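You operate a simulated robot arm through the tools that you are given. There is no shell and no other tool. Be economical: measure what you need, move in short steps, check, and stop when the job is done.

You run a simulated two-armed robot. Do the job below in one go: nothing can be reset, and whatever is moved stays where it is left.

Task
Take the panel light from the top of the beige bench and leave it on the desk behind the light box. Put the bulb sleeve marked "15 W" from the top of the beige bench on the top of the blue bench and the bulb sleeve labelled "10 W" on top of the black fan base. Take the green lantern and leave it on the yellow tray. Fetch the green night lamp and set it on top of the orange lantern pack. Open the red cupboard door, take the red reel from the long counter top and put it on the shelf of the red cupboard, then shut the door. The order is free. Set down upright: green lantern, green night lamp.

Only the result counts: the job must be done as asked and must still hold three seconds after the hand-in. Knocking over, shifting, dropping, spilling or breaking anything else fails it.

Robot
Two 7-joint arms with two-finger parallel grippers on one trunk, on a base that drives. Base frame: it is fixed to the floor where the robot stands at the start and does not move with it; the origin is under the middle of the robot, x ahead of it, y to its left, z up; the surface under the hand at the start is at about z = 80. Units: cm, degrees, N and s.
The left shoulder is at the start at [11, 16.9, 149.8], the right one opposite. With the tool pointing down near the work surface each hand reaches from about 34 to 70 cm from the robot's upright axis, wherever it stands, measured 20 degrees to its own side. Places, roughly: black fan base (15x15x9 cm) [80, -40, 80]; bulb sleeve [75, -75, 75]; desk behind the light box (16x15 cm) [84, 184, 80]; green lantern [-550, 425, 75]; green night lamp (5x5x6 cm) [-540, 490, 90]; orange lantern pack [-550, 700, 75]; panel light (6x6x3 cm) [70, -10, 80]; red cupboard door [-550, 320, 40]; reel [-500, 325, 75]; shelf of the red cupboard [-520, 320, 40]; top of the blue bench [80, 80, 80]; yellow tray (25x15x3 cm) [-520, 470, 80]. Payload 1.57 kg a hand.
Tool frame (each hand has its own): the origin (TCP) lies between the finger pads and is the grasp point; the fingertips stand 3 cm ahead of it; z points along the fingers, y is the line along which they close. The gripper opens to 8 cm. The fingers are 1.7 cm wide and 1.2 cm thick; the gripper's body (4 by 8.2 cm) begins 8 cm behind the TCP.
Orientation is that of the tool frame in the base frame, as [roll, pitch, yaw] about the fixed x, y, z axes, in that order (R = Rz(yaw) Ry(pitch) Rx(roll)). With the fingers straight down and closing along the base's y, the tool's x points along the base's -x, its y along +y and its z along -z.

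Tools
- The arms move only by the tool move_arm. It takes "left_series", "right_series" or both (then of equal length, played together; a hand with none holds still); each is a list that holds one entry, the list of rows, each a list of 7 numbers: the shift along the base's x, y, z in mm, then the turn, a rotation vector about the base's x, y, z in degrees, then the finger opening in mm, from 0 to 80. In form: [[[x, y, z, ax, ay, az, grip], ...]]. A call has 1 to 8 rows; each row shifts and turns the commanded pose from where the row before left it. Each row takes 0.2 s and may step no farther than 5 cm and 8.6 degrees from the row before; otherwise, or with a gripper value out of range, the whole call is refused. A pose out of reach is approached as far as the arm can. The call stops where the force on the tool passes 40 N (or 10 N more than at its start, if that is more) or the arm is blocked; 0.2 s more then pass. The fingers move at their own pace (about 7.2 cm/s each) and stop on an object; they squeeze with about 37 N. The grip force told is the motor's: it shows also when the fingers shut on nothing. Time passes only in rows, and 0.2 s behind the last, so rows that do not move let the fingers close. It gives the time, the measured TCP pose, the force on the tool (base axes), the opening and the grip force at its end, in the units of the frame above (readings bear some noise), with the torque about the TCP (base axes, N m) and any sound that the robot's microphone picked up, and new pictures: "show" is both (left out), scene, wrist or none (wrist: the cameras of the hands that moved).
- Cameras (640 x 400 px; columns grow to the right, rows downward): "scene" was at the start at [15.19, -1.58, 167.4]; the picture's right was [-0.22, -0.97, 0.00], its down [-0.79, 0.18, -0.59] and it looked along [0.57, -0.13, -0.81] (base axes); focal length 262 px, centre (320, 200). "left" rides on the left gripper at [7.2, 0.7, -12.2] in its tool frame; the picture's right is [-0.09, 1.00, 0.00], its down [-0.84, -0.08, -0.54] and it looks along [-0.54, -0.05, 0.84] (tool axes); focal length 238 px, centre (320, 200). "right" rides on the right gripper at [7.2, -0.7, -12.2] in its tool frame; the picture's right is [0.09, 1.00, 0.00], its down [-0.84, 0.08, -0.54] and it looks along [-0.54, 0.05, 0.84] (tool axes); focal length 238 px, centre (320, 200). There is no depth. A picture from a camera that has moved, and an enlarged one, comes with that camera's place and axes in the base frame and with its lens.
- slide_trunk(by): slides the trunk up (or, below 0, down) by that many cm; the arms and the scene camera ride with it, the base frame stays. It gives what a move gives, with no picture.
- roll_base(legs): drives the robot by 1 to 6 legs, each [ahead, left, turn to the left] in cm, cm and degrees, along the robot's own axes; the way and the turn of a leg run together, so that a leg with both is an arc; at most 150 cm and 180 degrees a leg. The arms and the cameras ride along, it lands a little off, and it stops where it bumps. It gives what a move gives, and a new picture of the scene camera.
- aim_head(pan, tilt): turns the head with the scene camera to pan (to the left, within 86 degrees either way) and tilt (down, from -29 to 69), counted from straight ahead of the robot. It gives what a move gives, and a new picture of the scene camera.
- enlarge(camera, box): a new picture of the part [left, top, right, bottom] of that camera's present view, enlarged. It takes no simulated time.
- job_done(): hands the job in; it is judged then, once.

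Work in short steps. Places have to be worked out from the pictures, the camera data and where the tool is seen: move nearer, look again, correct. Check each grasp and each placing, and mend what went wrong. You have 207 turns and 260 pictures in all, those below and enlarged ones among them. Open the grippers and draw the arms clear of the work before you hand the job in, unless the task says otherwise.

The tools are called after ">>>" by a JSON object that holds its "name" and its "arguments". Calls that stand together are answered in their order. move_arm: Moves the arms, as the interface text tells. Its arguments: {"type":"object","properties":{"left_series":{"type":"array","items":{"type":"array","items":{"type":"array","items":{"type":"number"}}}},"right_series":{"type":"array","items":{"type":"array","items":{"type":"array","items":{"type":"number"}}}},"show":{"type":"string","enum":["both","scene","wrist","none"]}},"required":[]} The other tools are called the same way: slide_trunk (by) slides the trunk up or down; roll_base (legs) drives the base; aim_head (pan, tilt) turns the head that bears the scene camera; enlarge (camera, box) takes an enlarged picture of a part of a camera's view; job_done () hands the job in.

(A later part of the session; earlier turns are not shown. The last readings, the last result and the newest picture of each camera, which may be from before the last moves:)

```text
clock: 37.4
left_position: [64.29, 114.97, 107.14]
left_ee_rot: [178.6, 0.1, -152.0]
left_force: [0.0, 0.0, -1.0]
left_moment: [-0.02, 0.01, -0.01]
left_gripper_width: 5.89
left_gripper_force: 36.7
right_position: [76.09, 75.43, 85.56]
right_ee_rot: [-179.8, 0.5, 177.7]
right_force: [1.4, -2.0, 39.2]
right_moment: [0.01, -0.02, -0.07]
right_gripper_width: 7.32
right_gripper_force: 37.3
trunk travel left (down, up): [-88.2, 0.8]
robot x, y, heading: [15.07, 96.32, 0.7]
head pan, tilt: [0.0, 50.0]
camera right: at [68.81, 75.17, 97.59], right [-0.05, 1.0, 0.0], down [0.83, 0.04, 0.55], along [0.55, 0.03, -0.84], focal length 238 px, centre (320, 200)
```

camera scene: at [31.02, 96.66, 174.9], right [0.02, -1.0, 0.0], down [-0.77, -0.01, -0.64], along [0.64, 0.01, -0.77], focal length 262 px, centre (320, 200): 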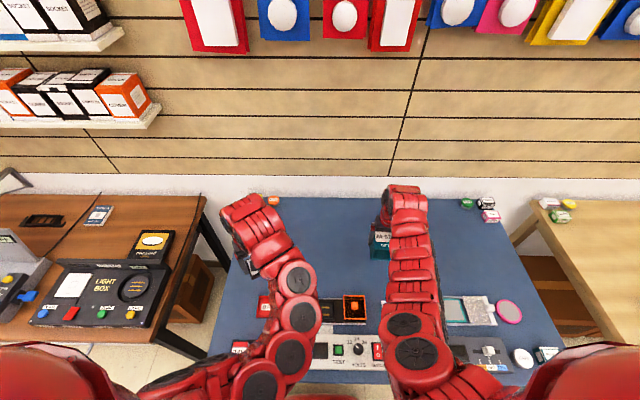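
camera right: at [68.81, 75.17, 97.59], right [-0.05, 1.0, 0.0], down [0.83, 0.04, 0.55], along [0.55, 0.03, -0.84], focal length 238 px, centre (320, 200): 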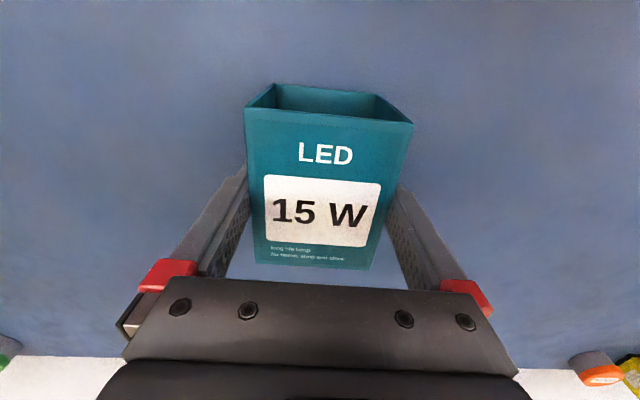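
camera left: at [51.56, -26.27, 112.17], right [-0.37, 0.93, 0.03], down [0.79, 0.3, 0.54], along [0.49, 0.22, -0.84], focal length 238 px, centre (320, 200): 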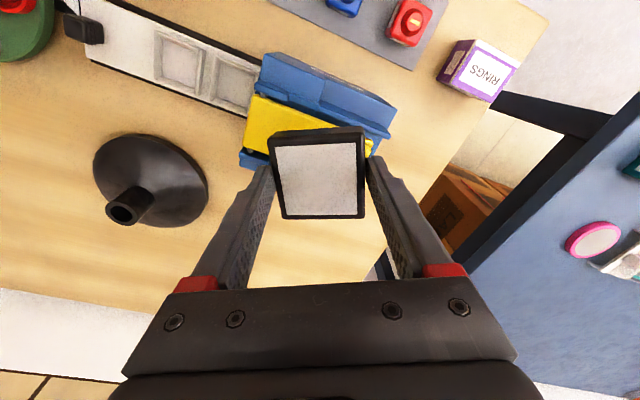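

Contact at z=85.6 with 39 N: it stands on the bench. I relieve 2 mm, open and rise straight up.

>>> {"name": "move_arm", "arguments": {"right_series": [[[0, 0, 2, 0, 0, 0, 74], [0, 0, 0, 0, 0, 0, 80], [0, 0, 0, 0, 0, 0, 80], [0, 0, 30, 0, 0, 0, 80], [0, 0, 40, 0, 0, 0, 80], [0, 0, 45, 0, 0, 0, 80], [0, 0, 45, 0, 0, 0, 80]]], "show": "wrist"}}

```text
clock: 39.0
left_position: [64.62, 114.88, 106.99]
left_ee_rot: [178.5, 0.1, -152.1]
left_force: [0.6, 0.0, -0.3]
left_moment: [-0.01, -0.02, 0.01]
left_gripper_width: 5.87
left_gripper_force: 37.2
right_position: [76.24, 75.68, 101.26]
right_ee_rot: [-179.9, 0.1, 177.8]
right_force: [-0.1, -1.0, 0.0]
right_moment: [0.0, 0.01, -0.01]
right_gripper_width: 8.0
right_gripper_force: 0.0
trunk travel left (down, up): [-88.2, 0.8]
robot x, y, heading: [15.01, 96.33, 0.9]
head pan, tilt: [0.0, 50.0]
camera right: at [69.02, 75.25, 113.28], right [-0.05, 1.0, 0.0], down [0.84, 0.04, 0.54], along [0.54, 0.03, -0.84], focal length 238 px, centre (320, 200)
```

right: 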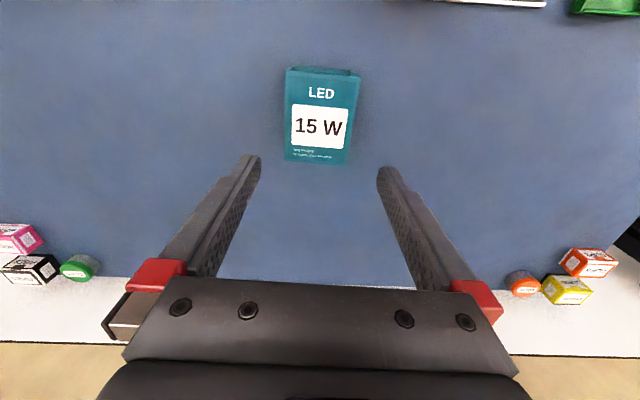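

The teal sleeve stands well. Now I back off and drive left to the light box desk.

>>> {"name": "roll_base", "arguments": {"legs": [[-16, 0, 0], [0, 68, -1]]}}

>>> {"name": "aim_head", "arguments": {"pan": 5, "tilt": 50}}

```text
clock: 43.8
left_position: [47.82, 183.46, 106.85]
left_ee_rot: [178.5, 0.0, -152.5]
left_force: [0.4, -1.0, -0.8]
left_moment: [0.01, 0.03, 0.0]
left_gripper_width: 5.89
left_gripper_force: 37.0
right_position: [59.37, 144.09, 101.09]
right_ee_rot: [-180.0, -0.1, 177.3]
right_force: [0.4, 0.0, -0.6]
right_moment: [0.03, -0.02, 0.02]
right_gripper_width: 8.01
right_gripper_force: 0.1
trunk travel left (down, up): [-88.2, 0.8]
robot x, y, heading: [-1.79, 165.26, 0.3]
head pan, tilt: [0.0, 50.0]
camera scene: at [14.0, 165.44, 174.91], right [0.01, -1.0, 0.0], down [-0.77, -0.01, -0.64], along [0.64, 0.0, -0.77], focal length 262 px, centre (320, 200)
```

scene: 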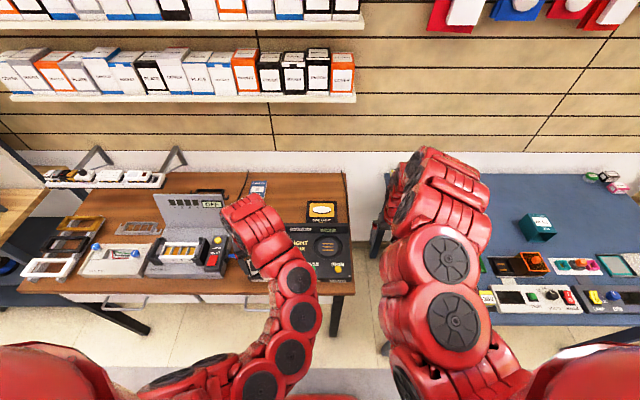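

```text
clock: 44.5
left_position: [47.83, 183.48, 106.97]
left_ee_rot: [178.4, 0.1, -152.5]
left_force: [0.3, -0.4, -0.4]
left_moment: [-0.02, 0.05, 0.01]
left_gripper_width: 5.9
left_gripper_force: 37.1
right_position: [59.43, 144.05, 101.1]
right_ee_rot: [-180.0, 0.1, 177.3]
right_force: [0.3, 0.7, 0.6]
right_moment: [0.02, 0.02, 0.0]
right_gripper_width: 8.0
right_gripper_force: 0.0
trunk travel left (down, up): [-88.2, 0.8]
robot x, y, heading: [-1.77, 165.18, 0.5]
head pan, tilt: [5.0, 50.0]
camera scene: at [13.96, 166.22, 174.91], right [0.09, -1.0, 0.0], down [-0.76, -0.07, -0.64], along [0.64, 0.06, -0.77], focal length 262 px, centre (320, 200)
```

scene: 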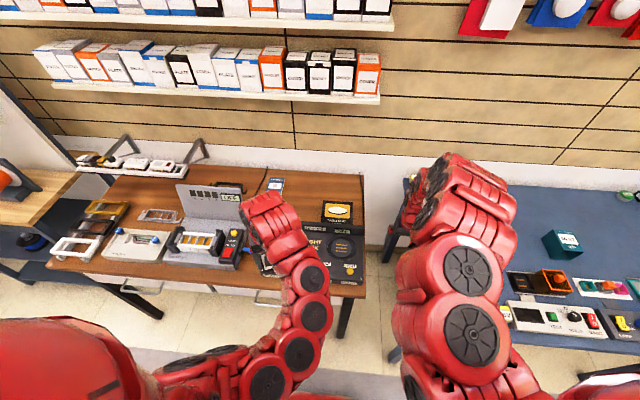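

I drive ahead so that the left hand comes over the desk, then check with its camera.

>>> {"name": "roll_base", "arguments": {"legs": [[19, 0, 0]]}}

>>> {"name": "move_arm", "arguments": {"left_series": [[[15, 0, 0, 0, 0, -8, 0], [15, 0, 0, 0, 0, -8, 0], [0, 0, 0, 0, 0, -8, 0]]]}}

```text
clock: 46.0
left_position: [66.34, 183.48, 107.03]
left_ee_rot: [178.6, 0.1, -152.6]
left_force: [-0.3, 0.1, -0.6]
left_moment: [0.01, 0.02, 0.01]
left_gripper_width: 5.89
left_gripper_force: 37.2
right_position: [77.87, 144.08, 101.29]
right_ee_rot: [179.9, 0.1, 177.2]
right_force: [-1.0, 0.0, -0.6]
right_moment: [0.03, 0.01, -0.01]
right_gripper_width: 8.02
right_gripper_force: 0.1
trunk travel left (down, up): [-88.2, 0.8]
robot x, y, heading: [16.94, 165.3, 0.2]
head pan, tilt: [5.0, 50.0]
camera scene: at [32.39, 166.27, 174.94], right [0.09, -1.0, 0.0], down [-0.76, -0.07, -0.64], along [0.64, 0.06, -0.77], focal length 262 px, centre (320, 200)
```

scene: 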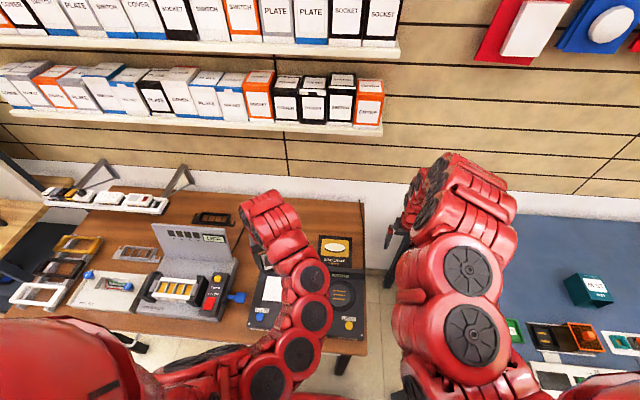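

```text
clock: 46.8
left_position: [69.82, 183.46, 106.93]
left_ee_rot: [178.6, -0.1, -176.7]
left_force: [-0.1, 0.9, -0.6]
left_moment: [0.02, -0.01, 0.02]
left_gripper_width: 5.91
left_gripper_force: 36.7
right_position: [78.1, 144.02, 101.03]
right_ee_rot: [179.9, 0.0, 177.2]
right_force: [-0.4, -0.7, -0.3]
right_moment: [0.04, 0.03, 0.01]
right_gripper_width: 7.99
right_gripper_force: 0.2
trunk travel left (down, up): [-88.2, 0.8]
robot x, y, heading: [17.09, 165.5, 0.4]
head pan, tilt: [5.0, 50.0]
camera scene: at [32.77, 166.23, 174.9], right [0.09, -1.0, 0.0], down [-0.76, -0.07, -0.64], along [0.64, 0.06, -0.77], focal length 262 px, centre (320, 200)
camera left: at [62.52, 183.47, 119.08], right [0.03, 1.0, 0.02], down [0.84, -0.04, 0.54], along [0.54, 0.0, -0.84], focal length 238 px, centre (320, 200)
```

scene: 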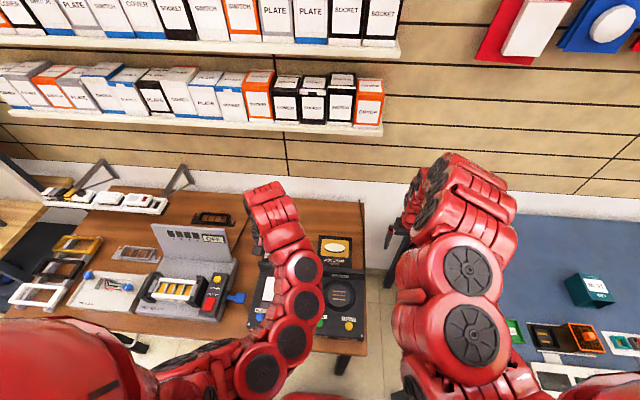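
left: 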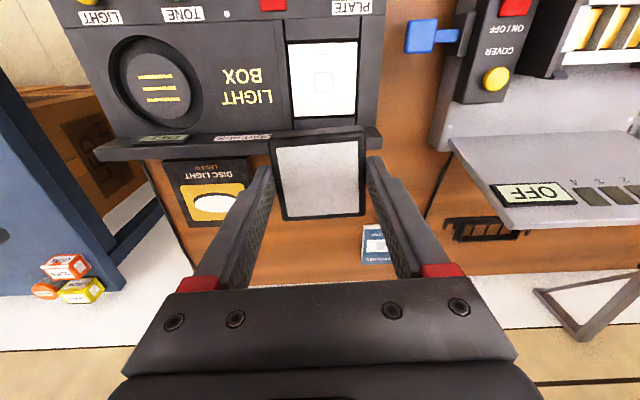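

Free spot behind the light box is around [84,183], between the "disc light" box and the blue card. I drive a little closer and lower the trunk for reach.

>>> {"name": "roll_base", "arguments": {"legs": [[5, 0, 0]]}}

>>> {"name": "move_arm", "arguments": {"left_series": [[[32, 0, 0, 0, 0, 3, 0], [32, 0, 0, 0, 0, 0, 0], [25, 0, 0, 0, 0, 0, 0]]]}}

```text
clock: 47.8
left_position: [74.04, 183.52, 107.22]
left_ee_rot: [178.6, 0.2, -176.7]
left_force: [-0.6, -0.3, -0.9]
left_moment: [0.02, -0.09, 0.02]
left_gripper_width: 5.88
left_gripper_force: 36.6
right_position: [82.53, 144.13, 101.37]
right_ee_rot: [-180.0, 0.3, 177.1]
right_force: [0.4, -0.2, 0.6]
right_moment: [0.0, -0.03, 0.03]
right_gripper_width: 8.01
right_gripper_force: 0.1
trunk travel left (down, up): [-88.2, 0.8]
robot x, y, heading: [21.77, 164.91, 0.2]
head pan, tilt: [5.0, 50.0]
camera scene: at [36.84, 166.3, 175.0], right [0.09, -1.0, 0.0], down [-0.76, -0.07, -0.65], along [0.64, 0.06, -0.76], focal length 262 px, centre (320, 200)
```

scene: 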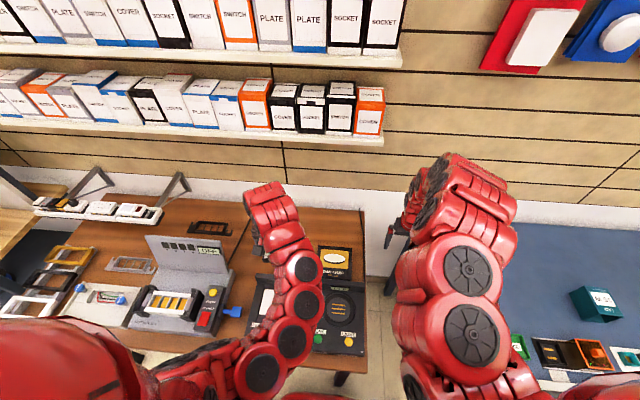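

```text
clock: 48.5
left_position: [83.74, 183.61, 106.7]
left_ee_rot: [178.6, -0.1, -173.6]
left_force: [0.5, -0.2, -0.5]
left_moment: [0.0, -0.02, -0.02]
left_gripper_width: 5.92
left_gripper_force: 36.6
right_position: [83.04, 144.1, 100.98]
right_ee_rot: [180.0, 0.0, 177.3]
right_force: [1.0, 0.5, 0.0]
right_moment: [-0.02, 0.0, -0.04]
right_gripper_width: 7.99
right_gripper_force: 0.0
trunk travel left (down, up): [-88.2, 0.8]
robot x, y, heading: [21.96, 165.85, 0.2]
head pan, tilt: [5.0, 50.0]
camera scene: at [37.98, 166.33, 174.87], right [0.09, -1.0, 0.0], down [-0.76, -0.07, -0.64], along [0.64, 0.06, -0.77], focal length 262 px, centre (320, 200)
camera left: at [76.67, 183.22, 118.91], right [-0.02, 1.0, 0.02], down [0.84, 0.0, 0.54], along [0.54, 0.03, -0.84], focal length 238 px, centre (320, 200)
```

scene: 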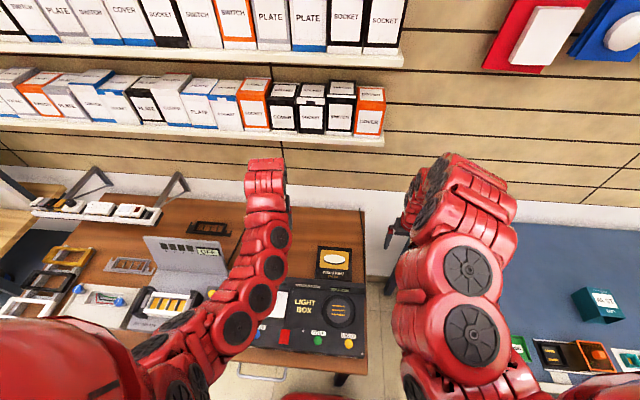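
left: 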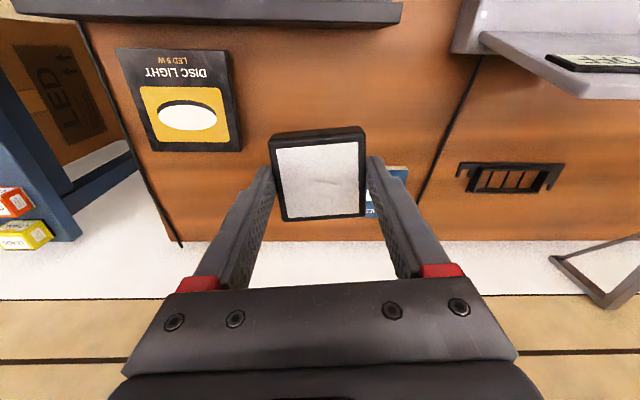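

Spot below is free with margins all round. I descend to just above the desk.

>>> {"name": "move_arm", "arguments": {"left_series": [[[0, 0, -45, 0, 0, 0, 0], [0, 0, -45, 0, 0, 0, 0], [0, 0, -45, 0, 0, 0, 0], [0, 0, -40, 0, 0, 0, 0], [0, 0, -25, 0, 0, 0, 0]]], "show": "wrist"}}

```text
clock: 49.8
left_position: [83.69, 183.48, 87.05]
left_ee_rot: [178.6, 0.0, -173.5]
left_force: [0.6, 0.4, -0.5]
left_moment: [-0.03, 0.0, -0.02]
left_gripper_width: 5.91
left_gripper_force: 37.0
right_position: [82.93, 144.09, 101.21]
right_ee_rot: [180.0, 0.0, 177.2]
right_force: [-0.1, -0.5, 0.2]
right_moment: [-0.01, -0.03, 0.0]
right_gripper_width: 8.0
right_gripper_force: 0.0
trunk travel left (down, up): [-88.2, 0.8]
robot x, y, heading: [21.8, 165.41, 0.4]
head pan, tilt: [5.0, 50.0]
camera left: at [76.54, 183.13, 99.27], right [-0.02, 1.0, 0.02], down [0.84, 0.0, 0.54], along [0.54, 0.03, -0.84], focal length 238 px, centre (320, 200)
```

left: 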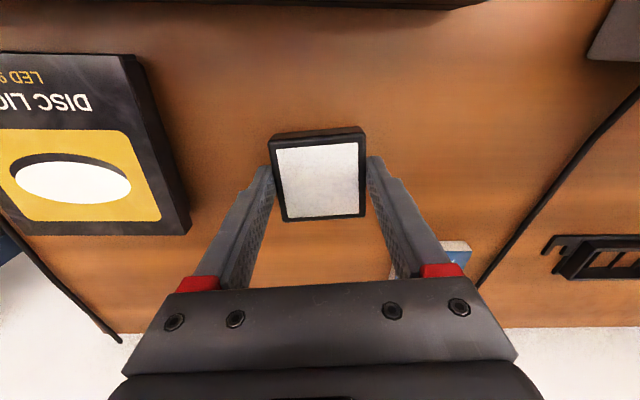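

Clear. I feel down in 4 mm steps.

>>> {"name": "move_arm", "arguments": {"left_series": [[[0, 0, -10, 0, 0, 0, 0], [0, 0, -4, 0, 0, 0, 0], [0, 0, -4, 0, 0, 0, 0], [0, 0, -4, 0, 0, 0, 0], [0, 0, -4, 0, 0, 0, 0], [0, 0, -4, 0, 0, 0, 0], [0, 0, -4, 0, 0, 0, 0]]], "show": "wrist"}}

```text
clock: 51.4
left_position: [83.24, 183.41, 83.82]
left_ee_rot: [178.5, 0.0, -173.7]
left_force: [2.2, -0.3, 3.8]
left_moment: [-0.18, 0.11, 0.05]
left_gripper_width: 5.91
left_gripper_force: 37.1
right_position: [82.83, 144.1, 101.18]
right_ee_rot: [-180.0, 0.0, 177.2]
right_force: [-0.2, -0.2, -0.2]
right_moment: [-0.01, 0.0, 0.02]
right_gripper_width: 7.98
right_gripper_force: 0.1
trunk travel left (down, up): [-88.2, 0.8]
robot x, y, heading: [21.74, 165.72, 0.5]
head pan, tilt: [5.0, 50.0]
camera left: at [76.03, 183.09, 95.98], right [-0.02, 1.0, 0.02], down [0.84, 0.0, 0.54], along [0.54, 0.03, -0.84], focal length 238 px, centre (320, 200)
```

left: 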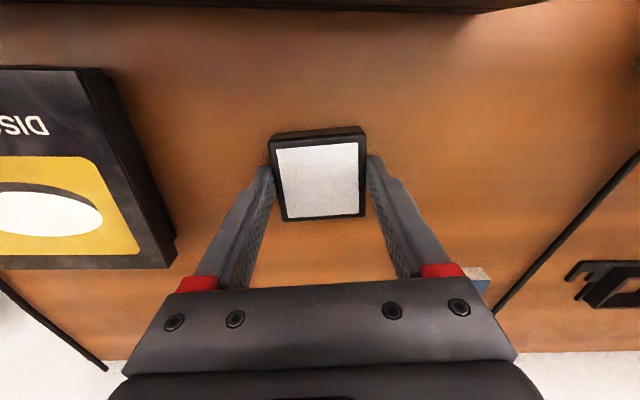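

It touches lightly (z=83.8). I go 2 mm lower, open and rise.

>>> {"name": "move_arm", "arguments": {"left_series": [[[0, 0, -2, 0, 0, 0, 0], [0, 0, 0, 0, 0, 0, 80], [0, 0, 0, 0, 0, 0, 80], [0, 0, 20, 0, 0, 0, 80], [0, 0, 40, 0, 0, 0, 80], [0, 0, 45, 0, 0, 0, 80]]], "show": "wrist"}}

```text
clock: 52.8
left_position: [82.93, 183.13, 94.12]
left_ee_rot: [178.5, -0.2, -173.6]
left_force: [-0.2, -0.8, 0.7]
left_moment: [-0.02, -0.05, -0.02]
left_gripper_width: 7.99
left_gripper_force: 0.1
left hand out of reach, approached as far as the arm can: row 1
right_position: [82.99, 143.97, 101.04]
right_ee_rot: [179.9, 0.0, 177.1]
right_force: [0.2, -0.9, -0.4]
right_moment: [-0.02, 0.0, 0.01]
right_gripper_width: 8.0
right_gripper_force: 0.1
trunk travel left (down, up): [-88.2, 0.8]
robot x, y, heading: [21.95, 165.63, 0.5]
head pan, tilt: [5.0, 50.0]
camera left: at [75.79, 182.78, 106.36], right [-0.02, 1.0, 0.03], down [0.84, 0.0, 0.54], along [0.54, 0.03, -0.84], focal length 238 px, centre (320, 200)
```

left: 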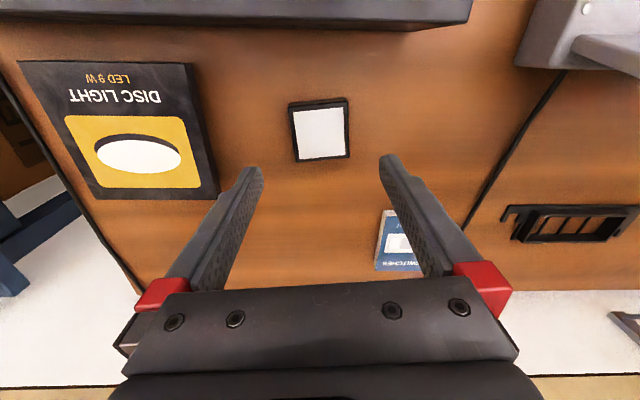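

The panel light stands well. I raise the left hand, back off and drive right to the beige bench for the red sleeve.

>>> {"name": "move_arm", "arguments": {"left_series": [[[-20, 0, 40, 0, 0, 0, 80], [-40, 0, 30, 0, 0, 0, 80], [-40, 0, 20, 0, 0, 0, 80]]], "show": "none"}}

>>> {"name": "roll_base", "arguments": {"legs": [[-26, 0, 0], [0, -125, 0], [0, -120, 0]]}}

>>> {"name": "aim_head", "arguments": {"pan": -5, "tilt": 50}}

```text
clock: 53.5
left_position: [78.74, 183.41, 98.5]
left_ee_rot: [178.5, -0.2, -173.6]
left_force: [-0.3, -0.3, 0.2]
left_moment: [-0.04, 0.0, 0.0]
left_gripper_width: 8.02
left_gripper_force: 0.0
left hand out of reach, approached as far as the arm can: row 2, 3
right_position: [82.92, 144.13, 101.03]
right_ee_rot: [-179.9, -0.1, 177.2]
right_force: [0.2, 0.5, 0.2]
right_moment: [0.02, 0.0, 0.01]
right_gripper_width: 7.99
right_gripper_force: 0.1
trunk travel left (down, up): [-88.2, 0.8]
robot x, y, heading: [22.24, 165.51, 0.3]
head pan, tilt: [5.0, 50.0]
```

```text
clock: 66.9
left_position: [55.42, -58.04, 98.6]
left_ee_rot: [178.6, -0.1, -172.2]
left_force: [-0.7, 0.2, -0.2]
left_moment: [0.01, 0.0, 0.0]
left_gripper_width: 8.0
left_gripper_force: 0.0
right_position: [60.55, -97.12, 101.05]
right_ee_rot: [-180.0, 0.0, 178.4]
right_force: [0.3, 0.3, -0.2]
right_moment: [0.01, 0.02, 0.0]
right_gripper_width: 7.98
right_gripper_force: 0.0
trunk travel left (down, up): [-88.2, 0.8]
robot x, y, heading: [-1.21, -77.03, 1.1]
head pan, tilt: [5.0, 50.0]
camera scene: at [14.77, -75.98, 174.91], right [0.11, -0.99, 0.0], down [-0.76, -0.09, -0.64], along [0.64, 0.07, -0.77], focal length 262 px, centre (320, 200)
```

scene: 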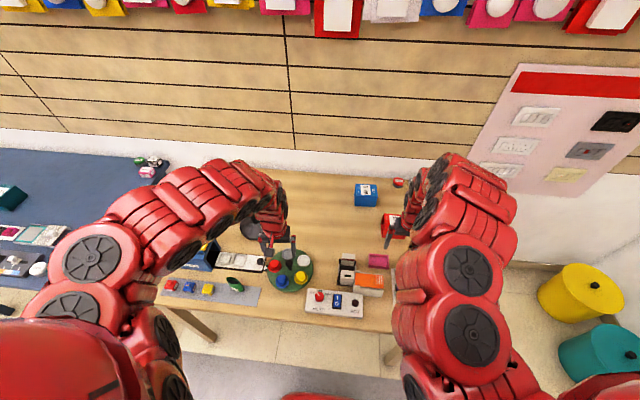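

```text
clock: 67.6
left_position: [55.36, -58.13, 98.54]
left_ee_rot: [178.7, 0.1, -172.4]
left_force: [-0.5, -0.3, -0.6]
left_moment: [0.02, -0.01, -0.01]
left_gripper_width: 7.98
left_gripper_force: 0.1
right_position: [60.61, -97.3, 101.18]
right_ee_rot: [179.9, 0.0, 178.3]
right_force: [0.2, 0.9, -0.9]
right_moment: [-0.02, 0.03, 0.02]
right_gripper_width: 8.02
right_gripper_force: 0.0
trunk travel left (down, up): [-88.2, 0.8]
robot x, y, heading: [-0.78, -77.09, 1.4]
head pan, tilt: [-5.0, 50.0]
camera scene: at [14.81, -77.39, 174.91], right [-0.06, -1.0, 0.0], down [-0.76, 0.05, -0.64], along [0.64, -0.04, -0.77], focal length 262 px, centre (320, 200)
```

scene: 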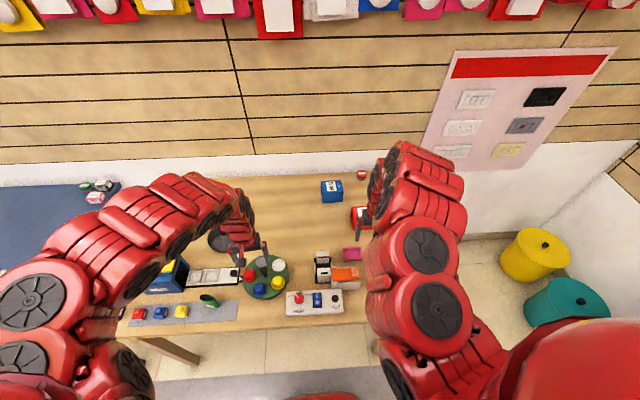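

I drive ahead, so the right hand comes over the red sleeve (left hand passes above everything there).

>>> {"name": "roll_base", "arguments": {"legs": [[16, 0, -1]]}}

>>> {"name": "move_arm", "arguments": {"right_series": [[[-20, 0, 20, 0, 0, 0, 80], [-20, 0, 20, 0, 0, 0, 80]]], "show": "wrist"}}

```text
clock: 69.0
left_position: [71.63, -58.75, 98.7]
left_ee_rot: [178.6, 0.1, -173.4]
left_force: [0.3, -0.6, -0.6]
left_moment: [0.02, -0.04, 0.01]
left_gripper_width: 8.0
left_gripper_force: 0.0
right_position: [76.16, -98.21, 101.2]
right_ee_rot: [-180.0, 0.1, 177.4]
right_force: [-0.4, -0.4, 0.5]
right_moment: [0.0, 0.0, 0.01]
right_gripper_width: 7.99
right_gripper_force: 0.1
trunk travel left (down, up): [-88.2, 0.8]
robot x, y, heading: [15.08, -76.82, 0.6]
head pan, tilt: [-5.0, 50.0]
camera scene: at [30.63, -77.36, 174.95], right [-0.08, -1.0, 0.0], down [-0.76, 0.06, -0.64], along [0.64, -0.05, -0.76], focal length 262 px, centre (320, 200)
```

scene: 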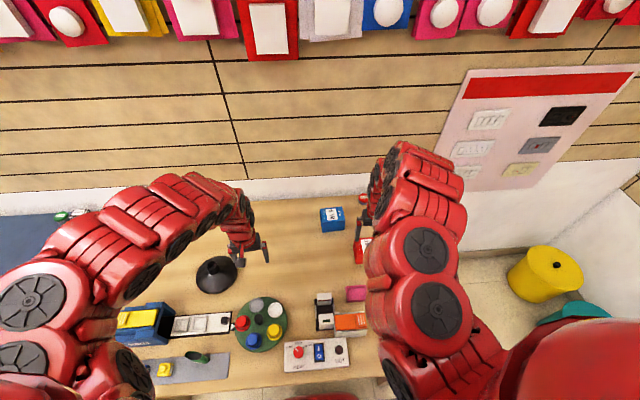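

```text
clock: 69.6
left_position: [71.97, -58.85, 98.79]
left_ee_rot: [178.6, -0.1, -173.5]
left_force: [0.1, 1.0, -0.6]
left_moment: [-0.02, -0.04, 0.0]
left_gripper_width: 7.99
left_gripper_force: 0.0
right_position: [75.73, -98.18, 101.7]
right_ee_rot: [-179.9, 0.0, 177.4]
right_force: [0.5, -1.1, -0.6]
right_moment: [0.01, 0.01, 0.0]
right_gripper_width: 8.01
right_gripper_force: 0.1
right hand out of reach, approached as far as the arm can: row 1, 2
trunk travel left (down, up): [-88.2, 0.8]
robot x, y, heading: [15.13, -76.98, 0.4]
head pan, tilt: [-5.0, 50.0]
camera right: at [68.55, -98.56, 113.76], right [-0.05, 1.0, 0.0], down [0.84, 0.04, 0.54], along [0.54, 0.03, -0.84], focal length 238 px, centre (320, 200)
```

right: 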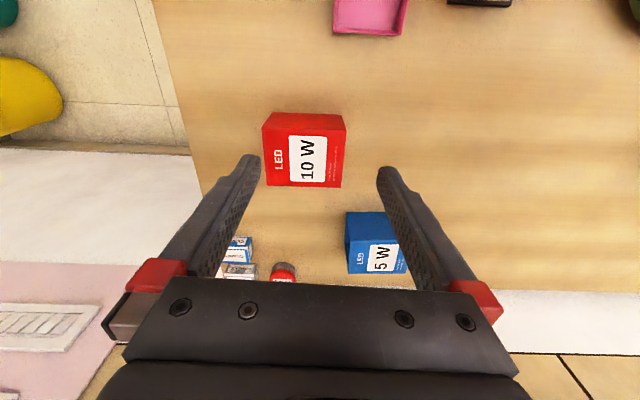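

Red sleeve: centre ≈[80.1,-99.9], long side along y, so I must close along x. I move over it and turn the hand by −90°.

>>> {"name": "move_arm", "arguments": {"right_series": [[[15, -5, 0, 0, 0, -8.5, 80], [15, -6, 0, 0, 0, -8.5, 80], [13, -6, 0, 0, 0, -8.5, 80], [0, 0, 0, 0, 0, -8.5, 80], [0, 0, 0, 0, 0, -8.5, 80], [0, 0, 0, 0, 0, -8.5, 80], [0, 0, 0, 0, 0, -8.5, 80], [0, 0, 0, 0, 0, -8.5, 80]]], "show": "wrist"}}

```text
clock: 71.4
left_position: [71.99, -58.78, 98.67]
left_ee_rot: [178.6, -0.1, -173.4]
left_force: [0.0, 0.0, 0.0]
left_moment: [-0.02, 0.0, 0.01]
left_gripper_width: 8.02
left_gripper_force: 0.1
right_position: [80.13, -99.71, 101.57]
right_ee_rot: [180.0, 0.1, 109.3]
right_force: [-0.7, -0.3, 0.8]
right_moment: [0.0, -0.03, -0.02]
right_gripper_width: 8.02
right_gripper_force: 0.0
trunk travel left (down, up): [-88.2, 0.8]
robot x, y, heading: [15.23, -76.59, 0.7]
head pan, tilt: [-5.0, 50.0]
camera right: at [77.05, -93.2, 113.67], right [0.91, 0.42, 0.0], down [0.35, -0.76, 0.54], along [0.23, -0.49, -0.84], focal length 238 px, centre (320, 200)
```

right: 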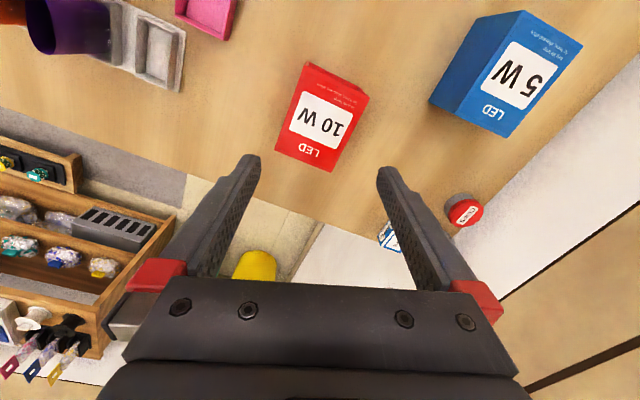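

Turning works. I turn the remaining ~19°.

>>> {"name": "move_arm", "arguments": {"right_series": [[[0, -2, -10, 0, 0, -8, 80], [0, 0, -15, 0, 0, -8, 80], [0, 0, -15, 0, 0, -3.3, 80]]], "show": "wrist"}}

```text
clock: 72.2
left_position: [71.97, -58.81, 98.6]
left_ee_rot: [178.4, -0.2, -173.3]
left_force: [0.1, -0.8, 0.6]
left_moment: [-0.02, -0.04, -0.01]
left_gripper_width: 8.0
left_gripper_force: 0.0
right_position: [79.95, -100.07, 97.68]
right_ee_rot: [-180.0, -0.1, 90.0]
right_force: [-0.2, 0.1, -0.6]
right_moment: [-0.01, 0.01, 0.02]
right_gripper_width: 7.99
right_gripper_force: 0.0
trunk travel left (down, up): [-88.2, 0.8]
robot x, y, heading: [15.15, -76.75, 0.2]
head pan, tilt: [-5.0, 50.0]
camera right: at [79.33, -92.77, 109.71], right [1.0, 0.09, 0.0], down [0.08, -0.84, 0.54], along [0.05, -0.54, -0.84], focal length 238 px, centre (320, 200)
```

right: 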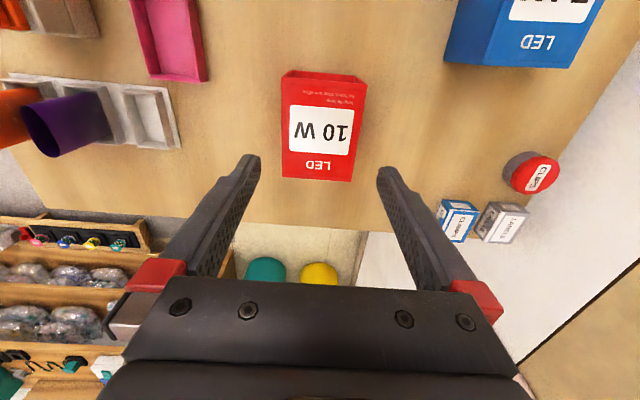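

Sleeve centre ≈[80.1,-100], aligned within 1°. I descend around it in steps.

>>> {"name": "move_arm", "arguments": {"right_series": [[[1.5, 0, -40, 0, 0, 1, 80], [0, 0, -30, 0, 0, 0, 80], [0, 0, -20, 0, 0, 0, 80]]], "show": "wrist"}}

```text
clock: 73.0
left_position: [71.96, -58.73, 98.65]
left_ee_rot: [178.5, -0.1, -173.3]
left_force: [-0.6, 1.1, 0.2]
left_moment: [0.0, 0.0, -0.03]
left_gripper_width: 7.98
left_gripper_force: 0.0
right_position: [79.9, -99.71, 88.9]
right_ee_rot: [180.0, -0.1, 91.1]
right_force: [-0.7, -0.4, 0.1]
right_moment: [0.03, 0.0, -0.02]
right_gripper_width: 8.0
right_gripper_force: 0.1
trunk travel left (down, up): [-88.2, 0.8]
robot x, y, heading: [15.15, -76.77, 0.6]
head pan, tilt: [-5.0, 50.0]
camera right: at [79.13, -92.58, 100.96], right [0.99, 0.11, 0.0], down [0.09, -0.84, 0.54], along [0.06, -0.54, -0.84], focal length 238 px, centre (320, 200)
```

right: 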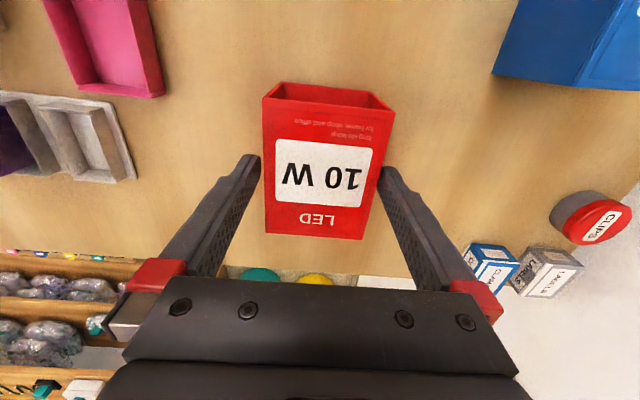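

Slightly turned; I correct −1.5° and −1 mm, then descend and close.

>>> {"name": "move_arm", "arguments": {"right_series": [[[-1, 0, 0, 0, 0, -1.5, 80], [0, 0, -10, 0, 0, 0, 80], [0, 0, -12, 0, 0, 0, 80], [0, -2, -12, 0, 0, 0, 80]]], "show": "wrist"}}

```text
clock: 74.0
left_position: [71.89, -58.82, 98.67]
left_ee_rot: [178.4, -0.1, -173.4]
left_force: [0.3, -0.9, 0.3]
left_moment: [-0.01, -0.01, 0.01]
left_gripper_width: 8.02
left_gripper_force: 0.0
right_position: [79.44, -99.83, 88.14]
right_ee_rot: [-180.0, 0.0, 89.6]
right_force: [-0.1, 0.3, -0.3]
right_moment: [0.02, 0.0, 0.01]
right_gripper_width: 8.01
right_gripper_force: 0.0
right hand out of reach, approached as far as the arm can: row 2, 3, 4
trunk travel left (down, up): [-88.2, 0.8]
robot x, y, heading: [15.34, -77.11, 0.3]
head pan, tilt: [-5.0, 50.0]
camera right: at [78.84, -92.68, 100.1], right [1.0, 0.08, 0.0], down [0.07, -0.84, 0.54], along [0.05, -0.54, -0.84], focal length 238 px, centre (320, 200)
```

right: 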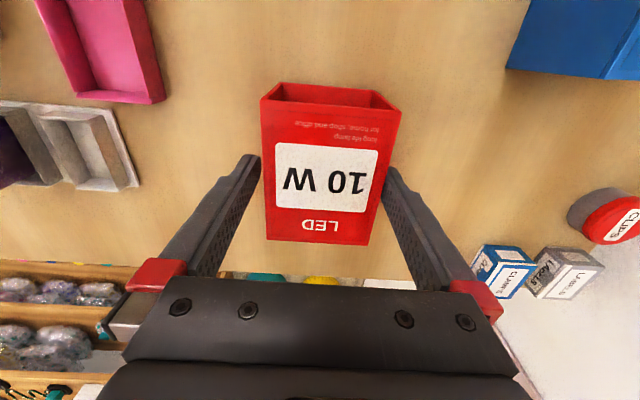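

The fingers already straddle the sleeve symmetrically; only reach limits. I lower the trunk 2.5 cm, which carries the hand straight down.

>>> {"name": "slide_trunk", "arguments": {"by": -2.5}}

>>> {"name": "move_arm", "arguments": {"right_series": [[[0, 0, 0, 0, 0, 0, 60], [0, 0, 0, 0, 0, 0, 60], [0, 0, 20, 0, 0, 0, 60], [0, 0, 20, 0, 0, 0, 60]]], "show": "wrist"}}

```text
clock: 74.7
left_position: [71.97, -58.84, 96.1]
left_ee_rot: [178.6, -0.2, -173.4]
left_force: [0.5, -0.4, -0.4]
left_moment: [0.02, 0.0, 0.02]
left_gripper_width: 8.01
left_gripper_force: 0.1
right_position: [79.54, -99.92, 85.51]
right_ee_rot: [180.0, 0.0, 89.6]
right_force: [0.3, -0.8, 0.1]
right_moment: [-0.01, 0.0, -0.03]
right_gripper_width: 8.02
right_gripper_force: 0.0
trunk travel left (down, up): [-85.7, 3.3]
robot x, y, heading: [15.31, -76.78, 0.4]
head pan, tilt: [-5.0, 50.0]
```

```text
clock: 75.7
left_position: [71.91, -58.91, 96.15]
left_ee_rot: [178.7, 0.0, -173.5]
left_force: [0.6, -0.2, 1.2]
left_moment: [0.01, -0.02, -0.04]
left_gripper_width: 7.99
left_gripper_force: 0.0
right_position: [79.3, -99.85, 89.69]
right_ee_rot: [180.0, 0.0, 89.4]
right_force: [0.0, -0.3, 0.2]
right_moment: [-0.01, 0.02, 0.03]
right_gripper_width: 7.28
right_gripper_force: 37.2
trunk travel left (down, up): [-85.7, 3.3]
robot x, y, heading: [15.36, -76.9, 0.5]
head pan, tilt: [-5.0, 50.0]
camera right: at [78.75, -92.6, 101.77], right [1.0, 0.08, 0.0], down [0.07, -0.84, 0.54], along [0.05, -0.54, -0.84], focal length 238 px, centre (320, 200)
```

right: 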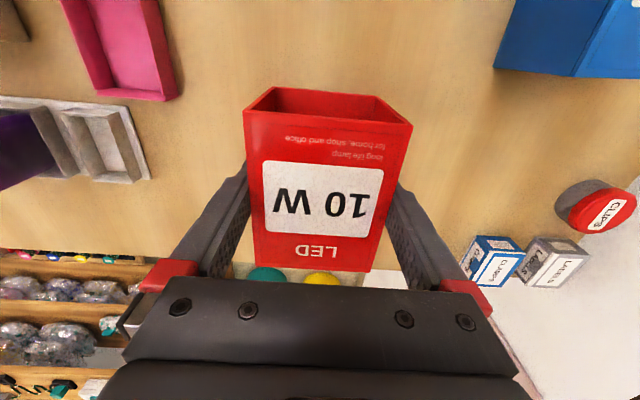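

Held (7.28). I raise the arm and trunk and shift the base left so the fan base comes before the right hand.

>>> {"name": "move_arm", "arguments": {"right_series": [[[0, 0, 45, 0, 0, 0, 60], [0, 0, 45, 0, 0, 0, 60], [0, 0, 30, 0, 0, 0, 60]]], "show": "none"}}

>>> {"name": "slide_trunk", "arguments": {"by": 3.2}}

>>> {"name": "roll_base", "arguments": {"legs": [[-8, 0, 0], [0, 55, 0]]}}

```text
clock: 76.5
left_position: [72.01, -58.82, 96.18]
left_ee_rot: [178.6, -0.1, -173.5]
left_force: [-0.8, -0.7, -0.8]
left_moment: [0.01, 0.01, 0.0]
left_gripper_width: 8.01
left_gripper_force: 0.0
right_position: [79.53, -100.07, 101.48]
right_ee_rot: [-180.0, 0.1, 89.7]
right_force: [0.2, -0.4, 0.2]
right_moment: [0.0, 0.01, -0.02]
right_gripper_width: 7.27
right_gripper_force: 37.4
trunk travel left (down, up): [-85.7, 3.3]
robot x, y, heading: [15.11, -76.82, 0.4]
head pan, tilt: [-5.0, 50.0]
```

```text
clock: 77.3
left_position: [71.94, -58.77, 99.22]
left_ee_rot: [178.6, -0.1, -173.4]
left_force: [-0.4, 0.0, -0.1]
left_moment: [0.01, 0.05, 0.0]
left_gripper_width: 7.98
left_gripper_force: 0.2
right_position: [79.38, -99.97, 104.66]
right_ee_rot: [-179.9, 0.0, 89.6]
right_force: [0.8, 0.0, -0.4]
right_moment: [-0.03, -0.01, 0.02]
right_gripper_width: 7.3
right_gripper_force: 37.0
trunk travel left (down, up): [-88.9, 0.1]
robot x, y, heading: [15.2, -76.67, 0.6]
head pan, tilt: [-5.0, 50.0]
```

```text
clock: 81.1
left_position: [62.99, -4.14, 99.44]
left_ee_rot: [178.5, -0.1, -172.9]
left_force: [-0.3, -0.4, -0.6]
left_moment: [0.0, -0.01, -0.01]
left_gripper_width: 7.99
left_gripper_force: 0.0
right_position: [70.98, -45.2, 104.58]
right_ee_rot: [-179.9, 0.0, 90.0]
right_force: [-1.2, 0.2, -0.9]
right_moment: [0.0, -0.03, -0.01]
right_gripper_width: 7.29
right_gripper_force: 36.6
trunk travel left (down, up): [-88.9, 0.1]
robot x, y, heading: [6.25, -22.66, 1.1]
head pan, tilt: [-5.0, 50.0]
camera scene: at [22.33, -22.96, 175.61], right [-0.07, -1.0, 0.0], down [-0.76, 0.05, -0.64], along [0.64, -0.05, -0.77], focal length 262 px, centre (320, 200)
```

scene: 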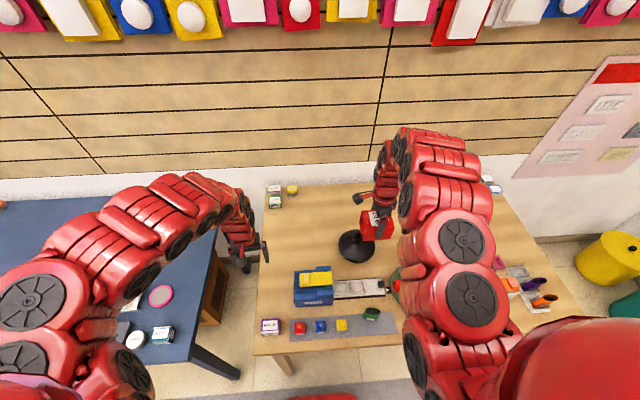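

I locate the post of the fan base with the left wrist camera (enlarged) and see the held sleeve in the right one.

>>> {"name": "enlarge", "arguments": {"camera": "left", "box": [0, 0, 320, 400]}}

>>> {"name": "enlarge", "arguments": {"camera": "right", "box": [0, 0, 640, 400]}}

>>> {"name": "enlarge", "arguments": {"camera": "scene", "box": [300, 180, 420, 290]}}

```text
1.00 times, centred on (160, 200) of left (not enlarged: the box is as wide or as high as the picture)
camera zoom: at [55.95, -4.5, 111.55], right [-0.03, 1.0, 0.03], down [0.84, 0.01, 0.54], along [0.54, 0.04, -0.84], focal length 238 px, centre (480, 200)
```

zoom: 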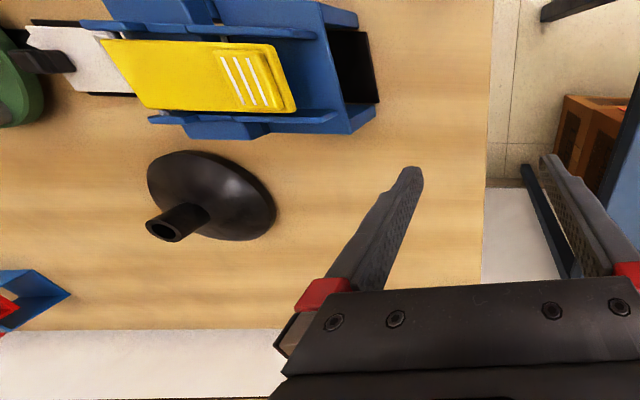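

```text
1.00 times, centred on (320, 200) of right (not enlarged: the box is as wide or as high as the picture)
camera zoom: at [70.34, -38.04, 116.8], right [1.0, 0.09, 0.0], down [0.08, -0.84, 0.54], along [0.05, -0.54, -0.84], focal length 238 px, centre (320, 200)
```

zoom: 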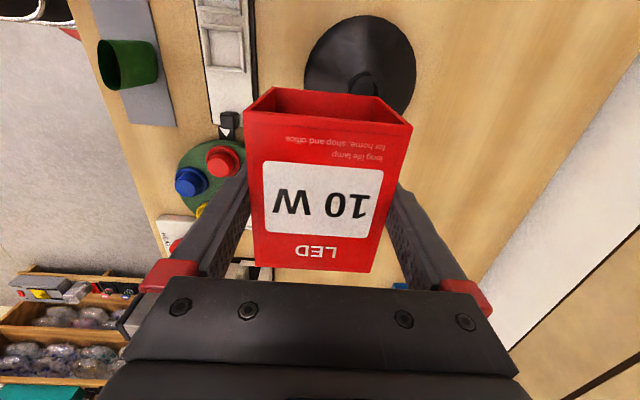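

```text
3.64 times, centred on (360, 235) of scene
camera zoom: at [22.33, -22.96, 175.61], right [-0.07, -1.0, 0.0], down [-0.76, 0.05, -0.64], along [0.64, -0.05, -0.77], focal length 954 px, centre (174, 73)
```

zoom: 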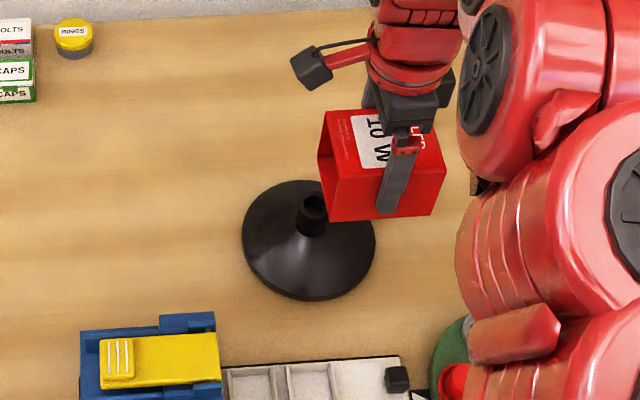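

Post top is at ≈[75.7,-42.0], z≈88, Ø3.4 cm. I drive ahead 8 cm, then put the sleeve's middle over it.

>>> {"name": "roll_base", "arguments": {"legs": [[8.5, 0, -0.5]]}}

```text
clock: 82.2
left_position: [71.6, -4.59, 99.33]
left_ee_rot: [178.5, 0.1, -173.6]
left_force: [0.1, 0.5, 0.2]
left_moment: [0.03, -0.02, 0.01]
left_gripper_width: 7.99
left_gripper_force: 0.1
right_position: [79.01, -45.8, 104.96]
right_ee_rot: [179.9, 0.0, 89.4]
right_force: [-0.7, 0.4, 0.5]
right_moment: [0.0, -0.01, -0.02]
right_gripper_width: 7.26
right_gripper_force: 37.0
trunk travel left (down, up): [-88.9, 0.1]
robot x, y, heading: [15.32, -22.91, 0.8]
head pan, tilt: [-5.0, 50.0]
camera scene: at [30.47, -22.97, 175.65], right [-0.08, -1.0, 0.0], down [-0.76, 0.06, -0.64], along [0.64, -0.05, -0.76], focal length 262 px, centre (320, 200)
```

scene: 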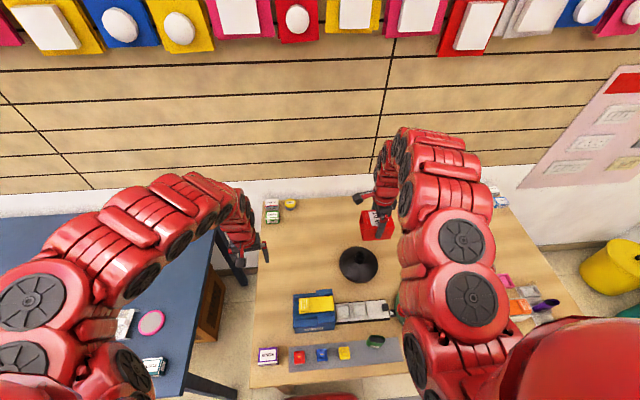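

I enlarge the fan base from the new head position to refine the post's place.

>>> {"name": "enlarge", "arguments": {"camera": "scene", "box": [320, 220, 400, 290]}}

>>> {"name": "enlarge", "arguments": {"camera": "left", "box": [0, 150, 200, 300]}}

```text
5.71 times, centred on (360, 255) of scene
camera zoom: at [30.47, -22.97, 175.65], right [-0.08, -1.0, 0.0], down [-0.76, 0.06, -0.64], along [0.64, -0.05, -0.76], focal length 1499 px, centre (91, -114)
```

zoom: 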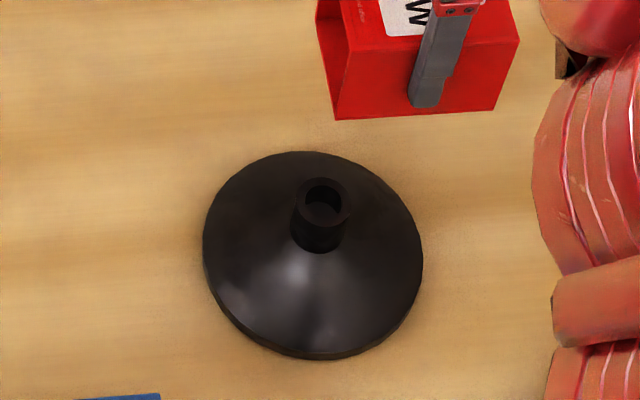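

```text
2.67 times, centred on (100, 225) of left
camera zoom: at [64.44, -4.93, 111.66], right [-0.02, 1.0, 0.03], down [0.84, 0.0, 0.54], along [0.54, 0.03, -0.84], focal length 636 px, centre (907, 133)
```

zoom: 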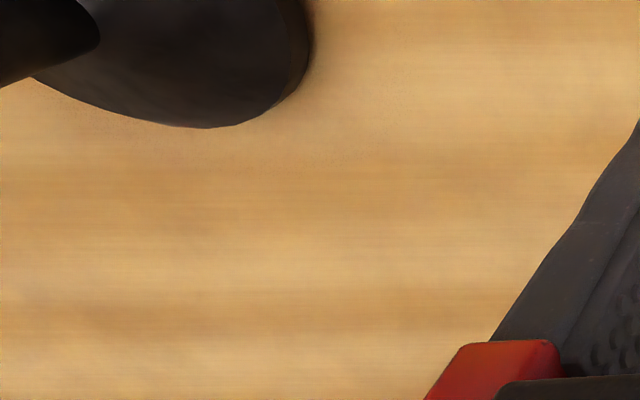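

Post at ≈[75.9,-41.8]. I move the sleeve over it, keeping its bottom above 91 cm.

>>> {"name": "move_arm", "arguments": {"right_series": [[[-10, 14, -15, 0, 0, 0, 60], [-10, 15, -15, 0, 0, 0, 60], [-11, 15, -15, 0, 0, 0, 60]]]}}

```text
clock: 83.0
left_position: [72.05, -4.68, 99.36]
left_ee_rot: [178.6, -0.1, -173.6]
left_force: [0.7, 0.0, -0.8]
left_moment: [0.01, 0.03, 0.03]
left_gripper_width: 8.0
left_gripper_force: 0.1
right_position: [76.1, -41.31, 100.16]
right_ee_rot: [-179.9, 0.0, 89.4]
right_force: [-0.5, 0.3, -0.4]
right_moment: [-0.02, -0.02, 0.03]
right_gripper_width: 7.28
right_gripper_force: 37.2
trunk travel left (down, up): [-88.9, 0.1]
robot x, y, heading: [14.99, -22.44, 0.0]
head pan, tilt: [-5.0, 50.0]
camera scene: at [31.06, -22.89, 175.59], right [-0.08, -1.0, 0.0], down [-0.76, 0.06, -0.64], along [0.64, -0.05, -0.77], focal length 262 px, centre (320, 200)
camera right: at [75.63, -34.24, 112.25], right [1.0, 0.08, 0.0], down [0.07, -0.84, 0.54], along [0.04, -0.54, -0.84], focal length 238 px, centre (320, 200)
```

scene: 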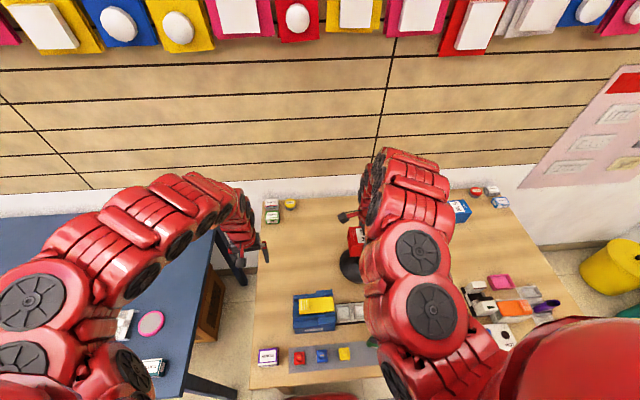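
right: 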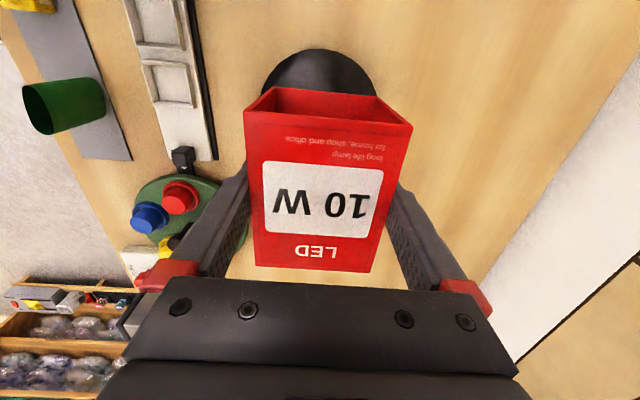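

Rim of the base gives its centre ≈[75.7,-41.9]; I correct −3 mm in x and lower towards the post, then feel.

>>> {"name": "move_arm", "arguments": {"right_series": [[[-3, -1, -25, 0, 0, 0, 60], [0, 0, -20, 0, 0, 0, 60], [0, 0, -5, 0, 0, 0, 60], [0, 0, -4, 0, 0, 0, 60], [0, 0, -4, 0, 0, 0, 60]]]}}

```text
clock: 84.2
left_position: [71.92, -4.6, 99.27]
left_ee_rot: [178.6, -0.1, -173.6]
left_force: [-0.1, 0.5, 0.0]
left_moment: [0.0, 0.01, 0.0]
left_gripper_width: 8.0
left_gripper_force: 0.0
right_position: [76.0, -41.33, 94.48]
right_ee_rot: [-179.9, 0.0, 89.3]
right_force: [-1.0, -1.1, -1.0]
right_moment: [0.02, 0.01, 0.04]
right_gripper_width: 7.26
right_gripper_force: 36.5
trunk travel left (down, up): [-88.9, 0.1]
robot x, y, heading: [15.14, -22.51, 0.2]
head pan, tilt: [-5.0, 50.0]
camera scene: at [30.88, -22.94, 175.61], right [-0.08, -1.0, 0.0], down [-0.76, 0.06, -0.64], along [0.64, -0.05, -0.77], focal length 262 px, centre (320, 200)
camera right: at [75.31, -34.25, 106.49], right [1.0, 0.08, 0.0], down [0.07, -0.84, 0.54], along [0.04, -0.54, -0.84], focal length 238 px, centre (320, 200)
```

scene: 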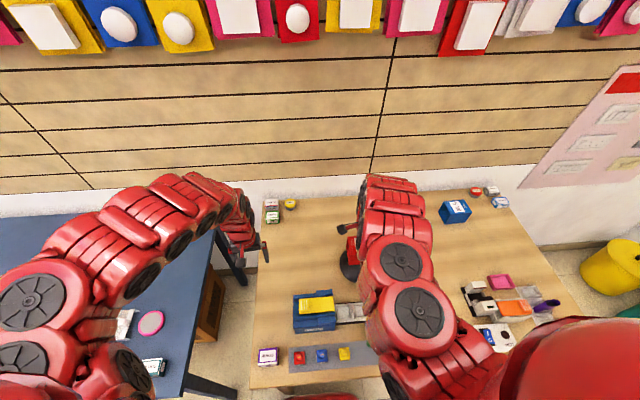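
right: 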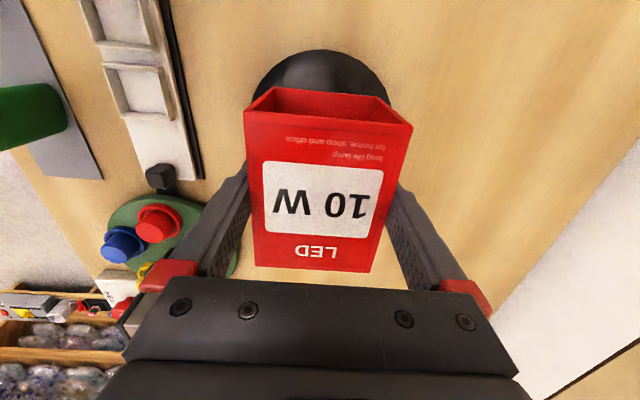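

No contact yet at z=94.5. I feel further down in 2–3 mm steps.

>>> {"name": "move_arm", "arguments": {"right_series": [[[0, 0, -3, 0, 0, 0, 60], [0, 0, -3, 0, 0, 0, 60], [0, 0, -3, 0, 0, 0, 60], [0, 0, -3, 0, 0, 0, 60]]], "show": "wrist"}}

```text
clock: 85.2
left_position: [71.49, -4.53, 99.58]
left_ee_rot: [178.7, 0.1, -173.6]
left_force: [0.0, -0.6, 0.2]
left_moment: [-0.01, 0.03, -0.05]
left_gripper_width: 8.01
left_gripper_force: 0.0
right_position: [75.8, -41.45, 93.61]
right_ee_rot: [179.6, 0.1, 89.4]
right_force: [6.5, -1.1, 38.4]
right_moment: [-0.08, -0.24, 0.0]
right_gripper_width: 7.35
right_gripper_force: 37.4
trunk travel left (down, up): [-88.9, 0.1]
robot x, y, heading: [15.19, -22.48, 0.5]
head pan, tilt: [-5.0, 50.0]
camera right: at [75.14, -34.25, 105.66], right [1.0, 0.08, 0.01], down [0.06, -0.84, 0.54], along [0.05, -0.54, -0.84], focal length 238 px, centre (320, 200)
```

right: 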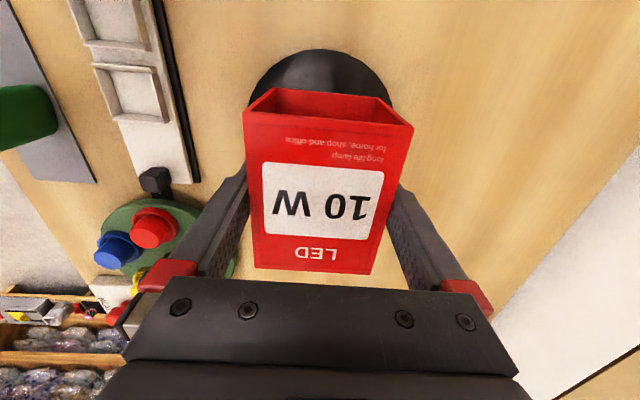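

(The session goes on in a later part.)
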